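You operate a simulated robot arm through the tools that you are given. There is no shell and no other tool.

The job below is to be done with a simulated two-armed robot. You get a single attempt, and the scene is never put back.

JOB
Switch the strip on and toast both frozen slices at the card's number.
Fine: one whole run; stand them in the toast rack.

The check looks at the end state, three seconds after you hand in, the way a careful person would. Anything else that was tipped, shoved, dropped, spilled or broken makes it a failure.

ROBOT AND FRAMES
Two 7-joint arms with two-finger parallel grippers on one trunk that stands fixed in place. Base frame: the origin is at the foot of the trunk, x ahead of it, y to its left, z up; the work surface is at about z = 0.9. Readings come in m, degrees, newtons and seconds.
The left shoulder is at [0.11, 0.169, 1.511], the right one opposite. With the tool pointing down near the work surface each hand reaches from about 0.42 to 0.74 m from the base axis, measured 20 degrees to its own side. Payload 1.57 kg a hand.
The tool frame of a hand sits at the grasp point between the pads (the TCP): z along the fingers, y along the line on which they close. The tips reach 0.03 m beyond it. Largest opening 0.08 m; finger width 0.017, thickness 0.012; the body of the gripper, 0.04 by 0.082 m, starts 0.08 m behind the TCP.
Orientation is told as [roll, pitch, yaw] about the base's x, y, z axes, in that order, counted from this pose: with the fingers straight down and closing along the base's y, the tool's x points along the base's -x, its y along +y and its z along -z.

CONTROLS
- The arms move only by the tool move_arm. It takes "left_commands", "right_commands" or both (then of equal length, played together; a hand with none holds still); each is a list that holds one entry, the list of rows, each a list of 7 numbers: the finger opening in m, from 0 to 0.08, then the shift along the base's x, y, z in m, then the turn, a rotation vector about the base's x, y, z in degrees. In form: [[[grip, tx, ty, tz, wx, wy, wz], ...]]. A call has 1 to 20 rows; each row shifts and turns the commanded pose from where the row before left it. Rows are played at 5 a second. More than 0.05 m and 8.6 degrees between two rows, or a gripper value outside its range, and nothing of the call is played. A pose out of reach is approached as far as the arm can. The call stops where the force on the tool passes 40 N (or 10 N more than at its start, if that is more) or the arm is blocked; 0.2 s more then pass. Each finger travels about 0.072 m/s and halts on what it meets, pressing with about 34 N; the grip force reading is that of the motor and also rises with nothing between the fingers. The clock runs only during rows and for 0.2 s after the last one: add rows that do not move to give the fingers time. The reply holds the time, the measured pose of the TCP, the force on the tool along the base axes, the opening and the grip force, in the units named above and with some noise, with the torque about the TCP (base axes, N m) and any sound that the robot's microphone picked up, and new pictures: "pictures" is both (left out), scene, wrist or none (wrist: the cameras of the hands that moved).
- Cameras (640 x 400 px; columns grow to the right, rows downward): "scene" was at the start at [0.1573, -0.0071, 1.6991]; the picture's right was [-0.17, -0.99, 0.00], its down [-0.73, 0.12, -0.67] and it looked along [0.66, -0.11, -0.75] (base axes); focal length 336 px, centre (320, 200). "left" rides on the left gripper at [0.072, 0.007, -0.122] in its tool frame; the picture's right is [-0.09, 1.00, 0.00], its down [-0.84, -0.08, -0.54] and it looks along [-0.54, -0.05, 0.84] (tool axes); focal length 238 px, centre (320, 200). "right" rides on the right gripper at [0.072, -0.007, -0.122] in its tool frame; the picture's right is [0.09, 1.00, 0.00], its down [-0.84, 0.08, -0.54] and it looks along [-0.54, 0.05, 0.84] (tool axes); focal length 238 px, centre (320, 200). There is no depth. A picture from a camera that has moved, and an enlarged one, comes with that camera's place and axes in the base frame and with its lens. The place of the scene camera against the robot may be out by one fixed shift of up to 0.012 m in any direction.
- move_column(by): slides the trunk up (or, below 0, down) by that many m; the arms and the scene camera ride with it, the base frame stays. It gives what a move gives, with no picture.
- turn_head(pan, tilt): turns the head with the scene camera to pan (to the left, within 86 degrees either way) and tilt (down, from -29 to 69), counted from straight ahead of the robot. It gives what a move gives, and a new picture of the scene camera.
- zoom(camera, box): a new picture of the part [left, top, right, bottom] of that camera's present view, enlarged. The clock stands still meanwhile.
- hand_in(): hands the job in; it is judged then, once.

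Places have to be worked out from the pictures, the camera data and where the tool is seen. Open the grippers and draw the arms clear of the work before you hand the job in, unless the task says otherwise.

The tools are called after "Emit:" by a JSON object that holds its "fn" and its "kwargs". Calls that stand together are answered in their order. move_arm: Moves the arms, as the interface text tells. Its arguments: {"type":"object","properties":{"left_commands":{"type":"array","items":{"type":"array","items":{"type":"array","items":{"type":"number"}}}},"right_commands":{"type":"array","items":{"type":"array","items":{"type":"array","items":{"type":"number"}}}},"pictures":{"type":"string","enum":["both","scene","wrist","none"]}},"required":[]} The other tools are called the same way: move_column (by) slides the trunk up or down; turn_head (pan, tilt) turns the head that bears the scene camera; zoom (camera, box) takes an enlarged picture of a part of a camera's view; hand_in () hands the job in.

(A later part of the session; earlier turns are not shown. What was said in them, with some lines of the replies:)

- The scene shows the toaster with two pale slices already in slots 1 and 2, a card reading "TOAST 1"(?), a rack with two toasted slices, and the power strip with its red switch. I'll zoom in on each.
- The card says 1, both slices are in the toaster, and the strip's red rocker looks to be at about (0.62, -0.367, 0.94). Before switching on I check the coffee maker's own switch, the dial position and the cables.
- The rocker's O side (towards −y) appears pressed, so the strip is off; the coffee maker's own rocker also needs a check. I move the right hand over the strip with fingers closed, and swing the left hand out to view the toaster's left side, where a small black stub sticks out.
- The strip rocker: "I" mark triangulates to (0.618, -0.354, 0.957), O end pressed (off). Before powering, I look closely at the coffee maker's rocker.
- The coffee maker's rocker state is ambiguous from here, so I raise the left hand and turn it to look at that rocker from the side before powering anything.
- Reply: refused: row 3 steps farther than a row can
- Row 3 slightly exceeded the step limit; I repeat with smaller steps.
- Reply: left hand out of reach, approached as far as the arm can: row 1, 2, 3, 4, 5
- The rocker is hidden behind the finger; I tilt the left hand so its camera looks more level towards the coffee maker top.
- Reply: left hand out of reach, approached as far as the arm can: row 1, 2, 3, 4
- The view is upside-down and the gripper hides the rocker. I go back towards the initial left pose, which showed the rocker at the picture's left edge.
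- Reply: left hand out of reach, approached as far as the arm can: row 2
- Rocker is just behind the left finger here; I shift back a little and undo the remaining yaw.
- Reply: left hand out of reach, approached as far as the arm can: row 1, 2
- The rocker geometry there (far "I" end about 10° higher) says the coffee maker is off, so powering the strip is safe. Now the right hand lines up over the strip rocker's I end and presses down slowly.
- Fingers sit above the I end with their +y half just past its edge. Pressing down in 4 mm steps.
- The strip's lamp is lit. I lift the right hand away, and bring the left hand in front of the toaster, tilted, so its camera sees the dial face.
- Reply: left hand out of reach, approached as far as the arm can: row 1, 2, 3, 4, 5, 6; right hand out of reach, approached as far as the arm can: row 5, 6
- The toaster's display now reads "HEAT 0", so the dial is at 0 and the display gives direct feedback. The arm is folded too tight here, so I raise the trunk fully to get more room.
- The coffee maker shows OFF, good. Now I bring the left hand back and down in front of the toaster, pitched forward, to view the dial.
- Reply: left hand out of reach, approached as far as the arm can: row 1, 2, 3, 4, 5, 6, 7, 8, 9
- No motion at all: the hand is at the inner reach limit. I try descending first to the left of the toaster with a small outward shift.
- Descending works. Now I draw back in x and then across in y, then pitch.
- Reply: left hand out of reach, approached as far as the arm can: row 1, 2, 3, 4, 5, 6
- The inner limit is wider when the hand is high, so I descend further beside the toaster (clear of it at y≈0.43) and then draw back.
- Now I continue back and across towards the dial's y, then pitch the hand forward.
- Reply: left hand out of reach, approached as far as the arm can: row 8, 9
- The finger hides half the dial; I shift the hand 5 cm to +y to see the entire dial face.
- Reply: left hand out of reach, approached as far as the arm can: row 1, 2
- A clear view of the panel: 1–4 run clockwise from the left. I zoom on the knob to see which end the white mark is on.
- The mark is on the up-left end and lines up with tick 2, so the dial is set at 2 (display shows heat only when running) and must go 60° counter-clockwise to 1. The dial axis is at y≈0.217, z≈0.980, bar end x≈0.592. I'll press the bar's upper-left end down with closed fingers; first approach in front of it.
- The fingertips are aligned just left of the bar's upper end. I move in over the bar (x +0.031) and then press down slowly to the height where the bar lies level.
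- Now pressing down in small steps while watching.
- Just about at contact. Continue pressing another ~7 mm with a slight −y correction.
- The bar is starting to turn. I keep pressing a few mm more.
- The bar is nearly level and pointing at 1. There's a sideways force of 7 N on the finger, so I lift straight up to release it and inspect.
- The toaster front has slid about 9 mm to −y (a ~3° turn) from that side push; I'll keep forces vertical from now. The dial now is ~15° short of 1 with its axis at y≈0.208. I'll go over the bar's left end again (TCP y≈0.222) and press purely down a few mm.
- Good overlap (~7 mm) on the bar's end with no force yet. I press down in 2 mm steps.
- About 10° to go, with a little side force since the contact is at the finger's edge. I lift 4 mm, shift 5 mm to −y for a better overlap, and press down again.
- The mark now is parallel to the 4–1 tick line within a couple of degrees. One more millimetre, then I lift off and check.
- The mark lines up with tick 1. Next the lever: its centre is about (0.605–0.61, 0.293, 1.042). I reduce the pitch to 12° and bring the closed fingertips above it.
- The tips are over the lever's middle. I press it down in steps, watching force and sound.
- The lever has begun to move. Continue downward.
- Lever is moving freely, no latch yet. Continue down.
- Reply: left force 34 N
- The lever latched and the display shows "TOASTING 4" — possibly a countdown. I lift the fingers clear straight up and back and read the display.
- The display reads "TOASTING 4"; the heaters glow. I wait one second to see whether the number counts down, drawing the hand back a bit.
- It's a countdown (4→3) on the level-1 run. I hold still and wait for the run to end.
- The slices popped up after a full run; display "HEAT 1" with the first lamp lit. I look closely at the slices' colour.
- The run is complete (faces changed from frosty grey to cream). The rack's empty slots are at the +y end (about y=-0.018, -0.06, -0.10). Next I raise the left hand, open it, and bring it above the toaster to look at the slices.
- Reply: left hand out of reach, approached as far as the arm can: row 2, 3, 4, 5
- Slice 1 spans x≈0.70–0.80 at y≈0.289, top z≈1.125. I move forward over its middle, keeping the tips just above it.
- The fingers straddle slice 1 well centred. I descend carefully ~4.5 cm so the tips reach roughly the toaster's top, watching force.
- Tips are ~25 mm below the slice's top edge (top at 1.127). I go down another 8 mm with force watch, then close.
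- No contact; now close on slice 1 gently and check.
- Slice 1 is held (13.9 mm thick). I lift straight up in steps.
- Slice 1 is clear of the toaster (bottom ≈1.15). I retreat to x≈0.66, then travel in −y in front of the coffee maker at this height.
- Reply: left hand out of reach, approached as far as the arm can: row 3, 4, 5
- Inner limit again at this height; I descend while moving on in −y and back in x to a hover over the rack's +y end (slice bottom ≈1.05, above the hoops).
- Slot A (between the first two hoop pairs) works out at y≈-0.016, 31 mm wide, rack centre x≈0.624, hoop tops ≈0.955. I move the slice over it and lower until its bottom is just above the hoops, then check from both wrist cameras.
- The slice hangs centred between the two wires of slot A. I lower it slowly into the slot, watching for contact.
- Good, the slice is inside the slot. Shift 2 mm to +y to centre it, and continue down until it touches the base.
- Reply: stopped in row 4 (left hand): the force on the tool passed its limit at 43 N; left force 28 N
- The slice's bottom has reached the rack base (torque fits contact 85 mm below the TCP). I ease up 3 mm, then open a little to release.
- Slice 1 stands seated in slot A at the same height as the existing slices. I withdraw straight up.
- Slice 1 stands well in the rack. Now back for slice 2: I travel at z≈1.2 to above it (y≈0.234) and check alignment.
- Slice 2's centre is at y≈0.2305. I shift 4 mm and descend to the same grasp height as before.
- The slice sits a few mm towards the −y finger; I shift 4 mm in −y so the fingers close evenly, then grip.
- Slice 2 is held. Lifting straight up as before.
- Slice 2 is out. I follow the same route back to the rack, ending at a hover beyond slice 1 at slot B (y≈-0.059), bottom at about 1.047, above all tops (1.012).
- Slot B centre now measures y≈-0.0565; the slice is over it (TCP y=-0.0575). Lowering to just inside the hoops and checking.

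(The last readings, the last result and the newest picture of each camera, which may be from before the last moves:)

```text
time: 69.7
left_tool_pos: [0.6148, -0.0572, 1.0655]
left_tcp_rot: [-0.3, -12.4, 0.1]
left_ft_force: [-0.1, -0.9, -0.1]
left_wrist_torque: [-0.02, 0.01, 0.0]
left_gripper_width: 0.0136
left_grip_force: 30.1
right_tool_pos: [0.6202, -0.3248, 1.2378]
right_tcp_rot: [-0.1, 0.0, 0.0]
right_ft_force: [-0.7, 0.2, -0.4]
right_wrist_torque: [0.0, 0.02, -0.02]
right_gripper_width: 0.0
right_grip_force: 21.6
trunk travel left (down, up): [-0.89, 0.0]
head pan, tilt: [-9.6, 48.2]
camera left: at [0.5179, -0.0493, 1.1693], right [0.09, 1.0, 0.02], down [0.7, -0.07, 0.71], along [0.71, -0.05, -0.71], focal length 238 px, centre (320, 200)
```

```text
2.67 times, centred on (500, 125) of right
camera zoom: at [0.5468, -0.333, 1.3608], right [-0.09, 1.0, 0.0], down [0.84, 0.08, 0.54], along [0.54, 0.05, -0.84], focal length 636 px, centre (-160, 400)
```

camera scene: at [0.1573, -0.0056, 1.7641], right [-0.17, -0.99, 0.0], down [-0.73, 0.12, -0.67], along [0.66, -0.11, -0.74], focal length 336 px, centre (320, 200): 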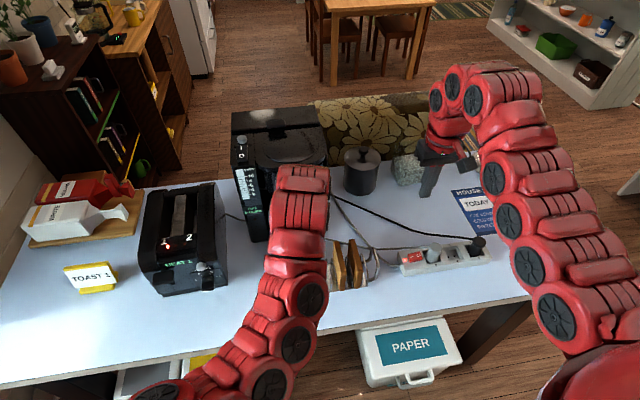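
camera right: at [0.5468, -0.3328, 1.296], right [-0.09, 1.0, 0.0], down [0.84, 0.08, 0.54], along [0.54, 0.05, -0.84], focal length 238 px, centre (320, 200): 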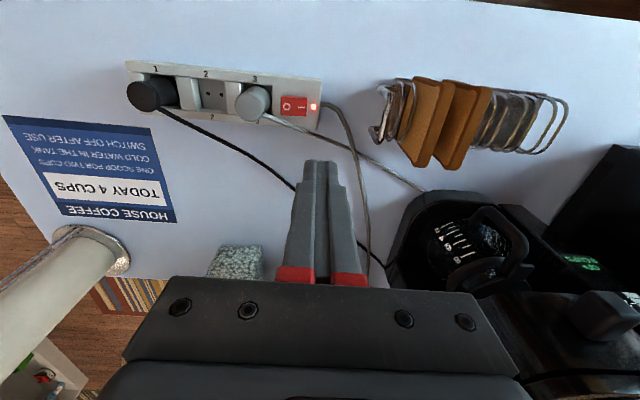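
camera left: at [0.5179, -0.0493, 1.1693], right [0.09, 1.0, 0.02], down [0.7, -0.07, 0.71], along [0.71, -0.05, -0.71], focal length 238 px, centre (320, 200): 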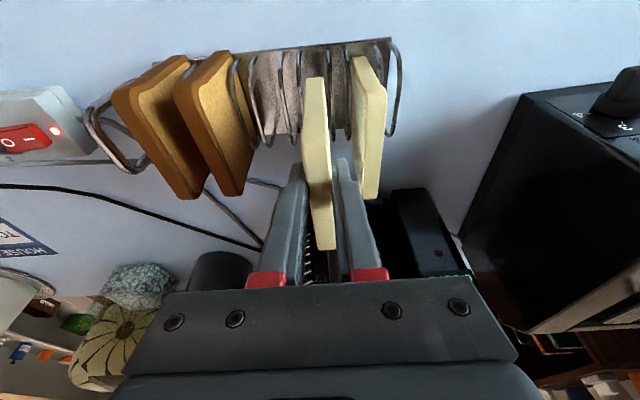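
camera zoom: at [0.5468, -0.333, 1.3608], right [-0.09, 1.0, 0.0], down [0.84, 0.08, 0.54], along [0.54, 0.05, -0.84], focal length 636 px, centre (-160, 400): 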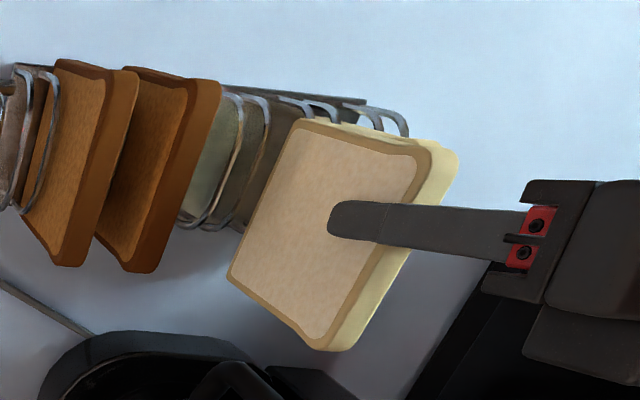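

Well centred between the wires. Lower into the slot.

Emit:
{"fn": "move_arm", "kwargs": {"left_commands": [[[0.005, 0, 0, -0.015, 0, 0, 0], [0.005, 0, 0, -0.015, 0, 0, 0], [0.005, 0, 0, -0.012, 0, 0, 0], [0.005, 0, 0, -0.008, 0, 0, 0], [0.005, 0, 0, 0, 0, 0, 0]]], "pictures": "wrist"}}

Emit:
{"fn": "zoom", "kwargs": {"camera": "left", "box": [200, 20, 420, 200]}}

Emit:
{"fn": "zoom", "kwargs": {"camera": "right", "box": [400, 50, 600, 200]}}

```text
time: 70.9
left_tool_pos: [0.615, -0.058, 1.0162]
left_tcp_rot: [-0.2, -12.4, 0.1]
left_ft_force: [-0.8, 0.0, -0.9]
left_wrist_torque: [0.0, 0.02, 0.02]
left_gripper_width: 0.0136
left_grip_force: 30.4
right_tool_pos: [0.618, -0.326, 1.2382]
right_tcp_rot: [0.1, 0.0, 0.0]
right_ft_force: [-0.3, -0.1, -0.5]
right_wrist_torque: [0.02, 0.01, -0.02]
right_gripper_width: 0.0
right_grip_force: 21.0
trunk travel left (down, up): [-0.89, 0.0]
head pan, tilt: [-9.6, 48.2]
camera left: at [0.5184, -0.0505, 1.1207], right [0.09, 1.0, 0.02], down [0.7, -0.07, 0.71], along [0.71, -0.05, -0.71], focal length 238 px, centre (320, 200)
```

left: 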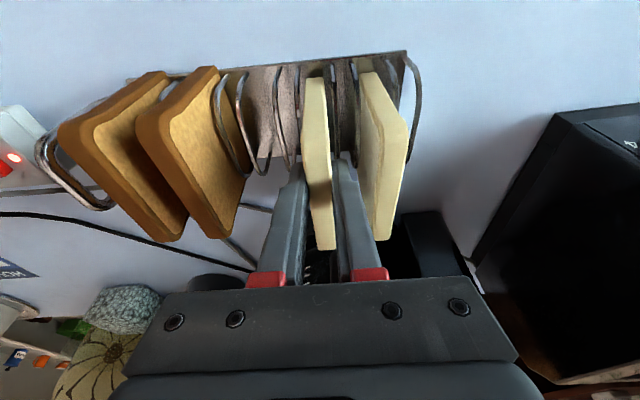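

```text
2.22 times, centred on (310, 110) of left
camera zoom: at [0.5184, -0.0505, 1.1207], right [0.09, 1.0, 0.02], down [0.7, -0.07, 0.71], along [0.71, -0.05, -0.71], focal length 530 px, centre (342, 400)
```

zoom: 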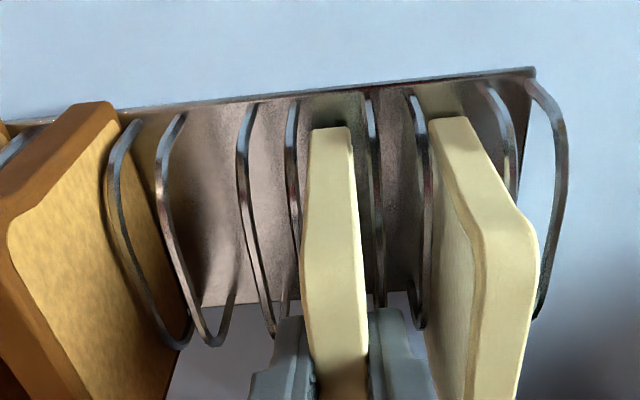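

```text
2.67 times, centred on (500, 125) of right
camera zoom: at [0.5468, -0.3328, 1.3609], right [-0.09, 1.0, 0.0], down [0.84, 0.08, 0.54], along [0.54, 0.05, -0.84], focal length 636 px, centre (-160, 400)
```

zoom: 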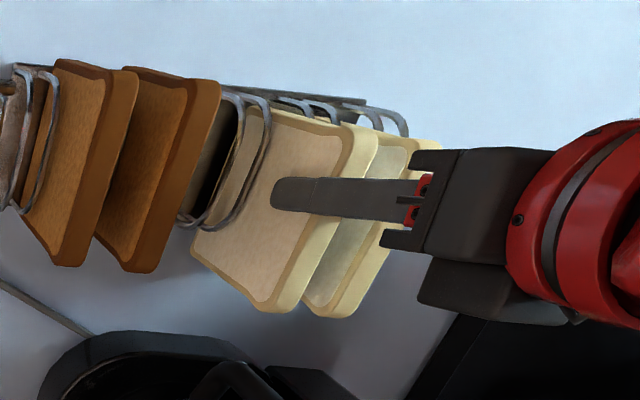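

Just a few mm above the base. Lower 6 mm, then release gently to a 30 mm opening.

Emit:
{"fn": "move_arm", "kwargs": {"left_commands": [[[0.005, 0, 0, -0.003, 0, 0, 0], [0.005, 0, 0, -0.003, 0, 0, 0], [0.005, 0, 0, 0, 0, 0, 0]]], "pictures": "none"}}

```text
time: 71.7
left_tool_pos: [0.614, -0.0582, 1.0106]
left_tcp_rot: [-0.2, -12.3, 0.2]
left_ft_force: [0.1, 1.3, -0.5]
left_wrist_torque: [0.02, 0.0, 0.01]
left_gripper_width: 0.0136
left_grip_force: 30.4
right_tool_pos: [0.6194, -0.3252, 1.2378]
right_tcp_rot: [0.0, 0.0, 0.0]
right_ft_force: [0.4, 0.6, 0.2]
right_wrist_torque: [-0.01, 0.01, 0.0]
right_gripper_width: 0.0
right_grip_force: 21.5
trunk travel left (down, up): [-0.89, 0.0]
head pan, tilt: [-9.6, 48.2]
```

No contact force yet; 2 mm more and then release.

Emit:
{"fn": "move_arm", "kwargs": {"left_commands": [[[0.005, 0, 0, -0.002, 0, 0, 0], [0.005, 0, 0, 0, 0, 0, 0], [0.016, 0, 0, 0, 0, 0, 0], [0.024, 0, 0, 0, 0, 0, 0], [0.03, 0, 0, 0, 0, 0, 0], [0.03, 0, 0, 0, 0, 0, 0]]], "pictures": "wrist"}}

Emit:
{"fn": "zoom", "kwargs": {"camera": "left", "box": [200, 20, 420, 280]}}

Emit:
{"fn": "zoom", "kwargs": {"camera": "right", "box": [400, 50, 600, 200]}}

```text
time: 73.1
left_tool_pos: [0.6147, -0.0567, 1.0087]
left_tcp_rot: [-0.2, -12.3, 0.1]
left_ft_force: [0.4, -0.6, -0.3]
left_wrist_torque: [-0.01, -0.03, -0.01]
left_gripper_width: 0.03
left_grip_force: 0.1
right_tool_pos: [0.6199, -0.3257, 1.2373]
right_tcp_rot: [-0.1, 0.0, 0.0]
right_ft_force: [0.0, -0.6, 0.4]
right_wrist_torque: [0.0, -0.02, -0.01]
right_gripper_width: 0.0
right_grip_force: 21.4
trunk travel left (down, up): [-0.89, 0.0]
head pan, tilt: [-9.6, 48.2]
camera left: at [0.5176, -0.0496, 1.113], right [0.09, 1.0, 0.02], down [0.7, -0.07, 0.71], along [0.71, -0.05, -0.71], focal length 238 px, centre (320, 200)
```

left: 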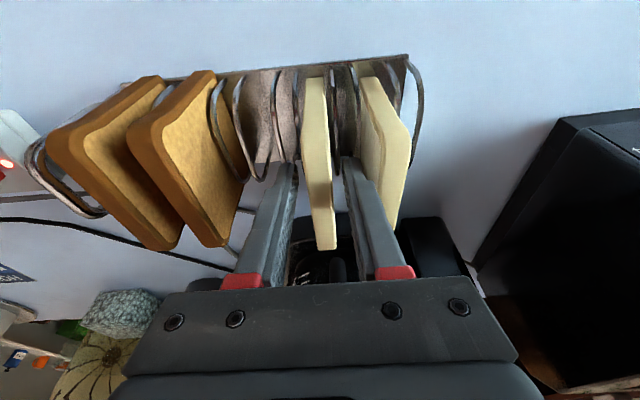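

```text
1.54 times, centred on (310, 150) of left
camera zoom: at [0.5176, -0.0496, 1.113], right [0.09, 1.0, 0.02], down [0.7, -0.07, 0.71], along [0.71, -0.05, -0.71], focal length 367 px, centre (335, 277)
```

zoom: 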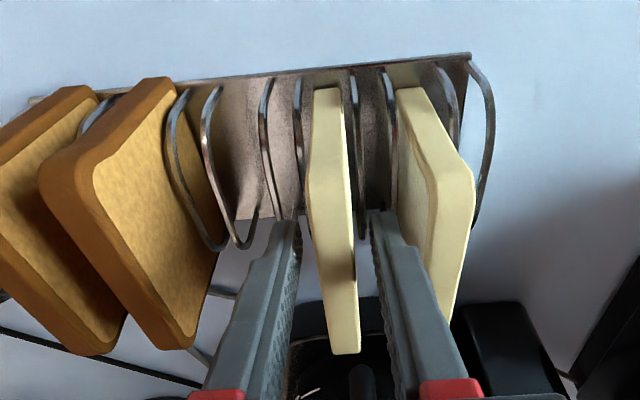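

```text
2.67 times, centred on (500, 125) of right
camera zoom: at [0.5466, -0.3328, 1.3609], right [-0.09, 1.0, 0.0], down [0.84, 0.08, 0.54], along [0.54, 0.05, -0.84], focal length 636 px, centre (-160, 400)
```

zoom: 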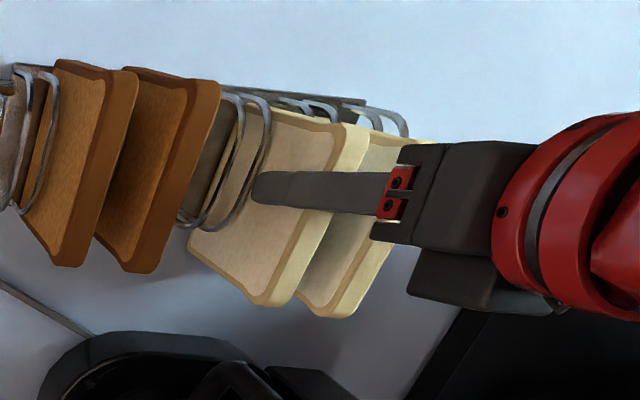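

Slice 2 stands free in slot B with both fingers clear. I withdraw straight up.

Emit:
{"fn": "move_arm", "kwargs": {"left_commands": [[[0.03, 0, 0, 0.01, 0, 0, 0], [0.03, 0, 0, 0.02, 0, 0, 0], [0.03, 0, 0, 0.03, 0, 0, 0], [0.03, 0, 0, 0.03, 0, 0, 0], [0.04, 0, 0.02, 0.03, 0, 0, 0], [0.04, 0, 0.04, 0.02, 0, 0, 0], [0.04, 0.01, 0.045, 0.01, 0, 0, 0], [0.04, 0.01, 0.045, 0.01, 0, 0, 0], [0.04, 0, 0, 0, 0, 0, 0]]], "pictures": "both"}}

Emit:
{"fn": "zoom", "kwargs": {"camera": "scene", "box": [250, 200, 400, 310]}}

Emit:
{"fn": "zoom", "kwargs": {"camera": "right", "box": [400, 50, 600, 200]}}

```text
time: 75.1
left_tool_pos: [0.636, 0.0886, 1.1695]
left_tcp_rot: [-0.2, -12.4, 0.1]
left_ft_force: [0.5, 0.5, 0.9]
left_wrist_torque: [-0.01, -0.01, -0.02]
left_gripper_width: 0.0398
left_grip_force: 0.0
right_tool_pos: [0.6185, -0.3267, 1.2386]
right_tcp_rot: [0.0, 0.0, 0.0]
right_ft_force: [0.6, -0.3, 0.1]
right_wrist_torque: [0.0, -0.01, -0.02]
right_gripper_width: 0.0
right_grip_force: 21.4
trunk travel left (down, up): [-0.89, 0.0]
head pan, tilt: [-9.6, 48.2]
camera scene: at [0.1567, -0.0083, 1.7641], right [-0.17, -0.99, 0.0], down [-0.73, 0.12, -0.67], along [0.66, -0.11, -0.74], focal length 336 px, centre (320, 200)
camera left: at [0.5396, 0.0957, 1.273], right [0.09, 1.0, 0.02], down [0.7, -0.08, 0.71], along [0.71, -0.05, -0.71], focal length 238 px, centre (320, 200)
```

scene: 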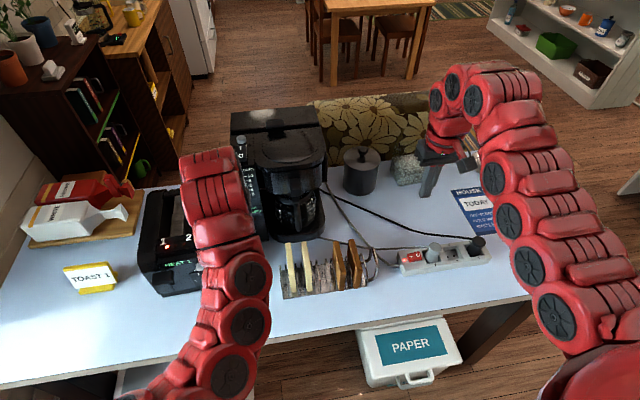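
left: 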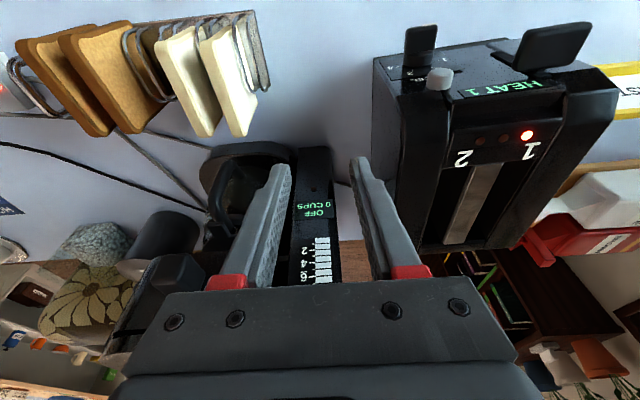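

```text
3.64 times, centred on (325, 255) of scene
camera zoom: at [0.1567, -0.0083, 1.7641], right [-0.17, -0.99, 0.0], down [-0.73, 0.12, -0.67], along [0.66, -0.11, -0.74], focal length 1224 px, centre (302, 0)
```

zoom: 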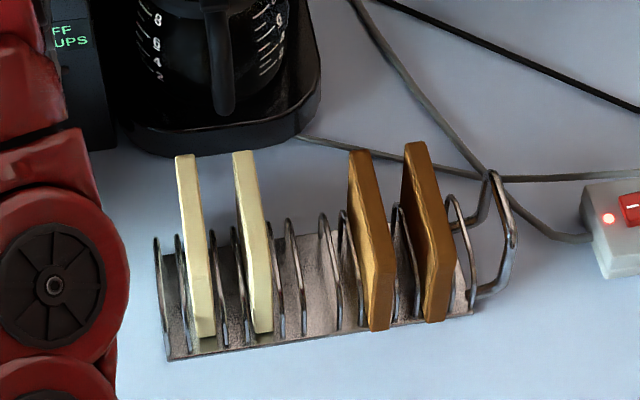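

```text
2.67 times, centred on (500, 125) of right
camera zoom: at [0.5463, -0.3336, 1.3609], right [-0.09, 1.0, 0.0], down [0.84, 0.08, 0.54], along [0.54, 0.05, -0.84], focal length 636 px, centre (-160, 400)
```

zoom: 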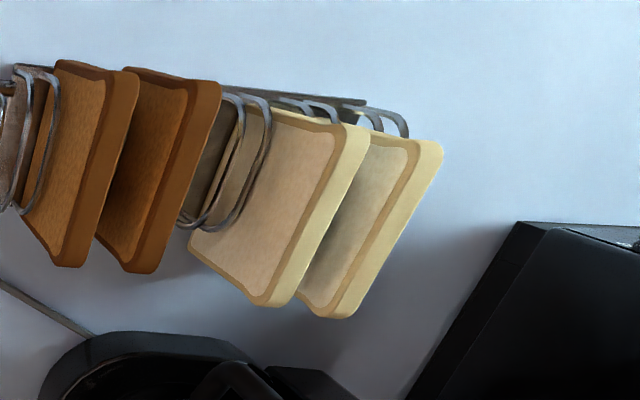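

Both slices stand upright in the rack, strip lamp on, dial at 1, lever up. I now open both grippers and draw the left hand up and away to the left.

Emit:
{"fn": "move_arm", "kwargs": {"left_commands": [[[0.06, 0.02, 0.02, 0.03, 0, 0, 0], [0.08, 0.03, 0.02, 0.03, 0, 0, 0], [0.08, 0.01, 0.045, 0.01, 0, 0, 0], [0.08, 0, 0.048, 0, 0, 0, 0], [0.08, 0, 0.048, 0, 0, 4, 0], [0.08, -0.01, 0.045, 0.01, 0, 4, 0], [0.08, -0.02, 0.04, 0.01, 0, 4, 0], [0.08, -0.02, 0.04, 0, 0, 0, 0], [0.08, 0, 0, 0, 0, 0, 0]]], "right_commands": [[[0.04, 0, 0, 0.02, 0, 0, 0], [0.08, 0, 0, 0.02, 0, 0, 0], [0.08, 0, 0, 0, 0, 0, 0], [0.08, 0, 0, 0, 0, 0, 0], [0.08, 0, 0, 0, 0, 0, 0], [0.08, 0, 0, 0, 0, 0, 0], [0.08, 0, 0, 0, 0, 0, 0], [0.08, 0, 0, 0, 0, 0, 0], [0.08, 0, 0, 0, 0, 0, 0]]]}}

Emit:
{"fn": "zoom", "kwargs": {"camera": "scene", "box": [100, 160, 400, 320]}}

```text
time: 77.1
left_tool_pos: [0.653, 0.3926, 1.2529]
left_tcp_rot: [-0.1, -0.4, 0.0]
left_ft_force: [0.5, -0.9, 0.3]
left_wrist_torque: [0.01, 0.02, -0.01]
left_gripper_width: 0.08
left_grip_force: 0.0
left hand out of reach, approached as far as the arm can: row 1
right_tool_pos: [0.6196, -0.3248, 1.2782]
right_tcp_rot: [0.1, 0.0, 0.1]
right_ft_force: [-0.2, 0.1, -1.0]
right_wrist_torque: [0.01, 0.02, 0.03]
right_gripper_width: 0.0802
right_grip_force: 0.0
trunk travel left (down, up): [-0.89, 0.0]
head pan, tilt: [-9.6, 48.2]
camera scene: at [0.1579, -0.0086, 1.764], right [-0.17, -0.99, 0.0], down [-0.73, 0.12, -0.67], along [0.66, -0.11, -0.75], focal length 336 px, centre (320, 200)
camera right: at [0.5477, -0.3337, 1.4006], right [-0.09, 1.0, 0.0], down [0.84, 0.08, 0.54], along [0.54, 0.05, -0.84], focal length 238 px, centre (320, 200)
camera left: at [0.58, 0.4006, 1.3756], right [0.09, 1.0, 0.0], down [0.83, -0.08, 0.55], along [0.54, -0.05, -0.84], focal length 238 px, centre (320, 200)
```

scene: 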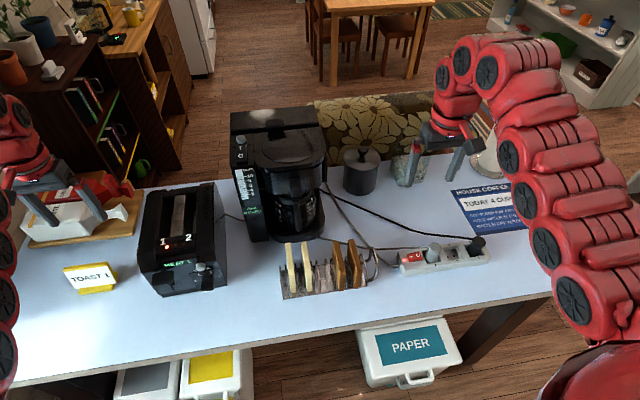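
right: 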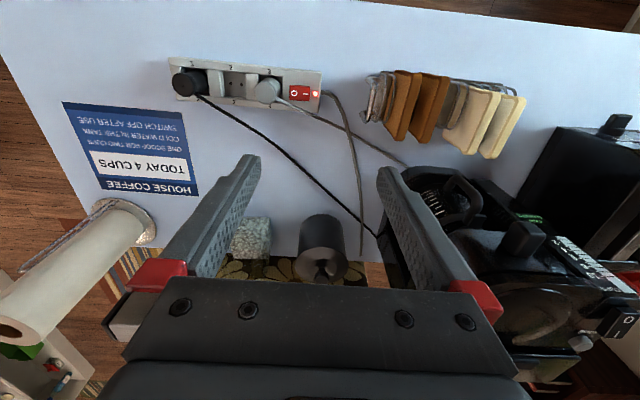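
left: 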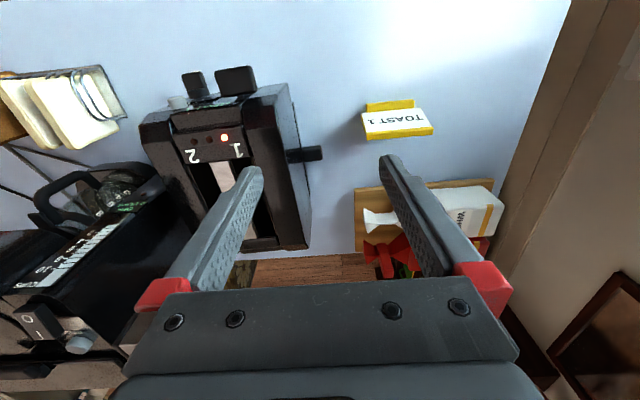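

```text
2.13 times, centred on (250, 240) of scene
camera zoom: at [0.1579, -0.0086, 1.764], right [-0.17, -0.99, 0.0], down [-0.73, 0.12, -0.67], along [0.66, -0.11, -0.75], focal length 718 px, centre (469, 115)
```

zoom: 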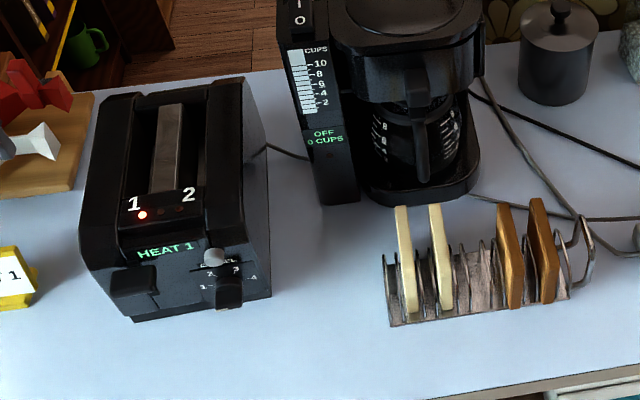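

The strip is on, the dial is at 1, the run finished, and both slices stand in the rack. Nothing was tipped, the toaster's front shifted about 1 cm, and the hands are open and clear. Handing in.

Emit:
{"fn": "hand_in", "kwargs": {}}

```text
The job is handed in.
```

I handed the job in: the strip is on, and both slices were toasted at 1 for one full run and now stand in the toast rack.

- **Strip:** the rocker is on and its lamp is lit. The coffee maker on the same strip still reads "OFF".
- **Toasting:** the dial was at 2, so I turned it to 1 to match the card. The toaster counted down, popped by itself and then showed "HEAT 1". The slices went from frosty grey to a light tan.
- **Rack:** each slice is in its own slot at the end nearest the toaster, with the two darker slices left where they were.
- **Toaster moved slightly:** pushing the dial made its front slide about 9 mm to the robot's right, turning it roughly 3°. I left it there. I saw nothing else moved, tipped or spilled.

Both grippers are open and raised clear of the work.
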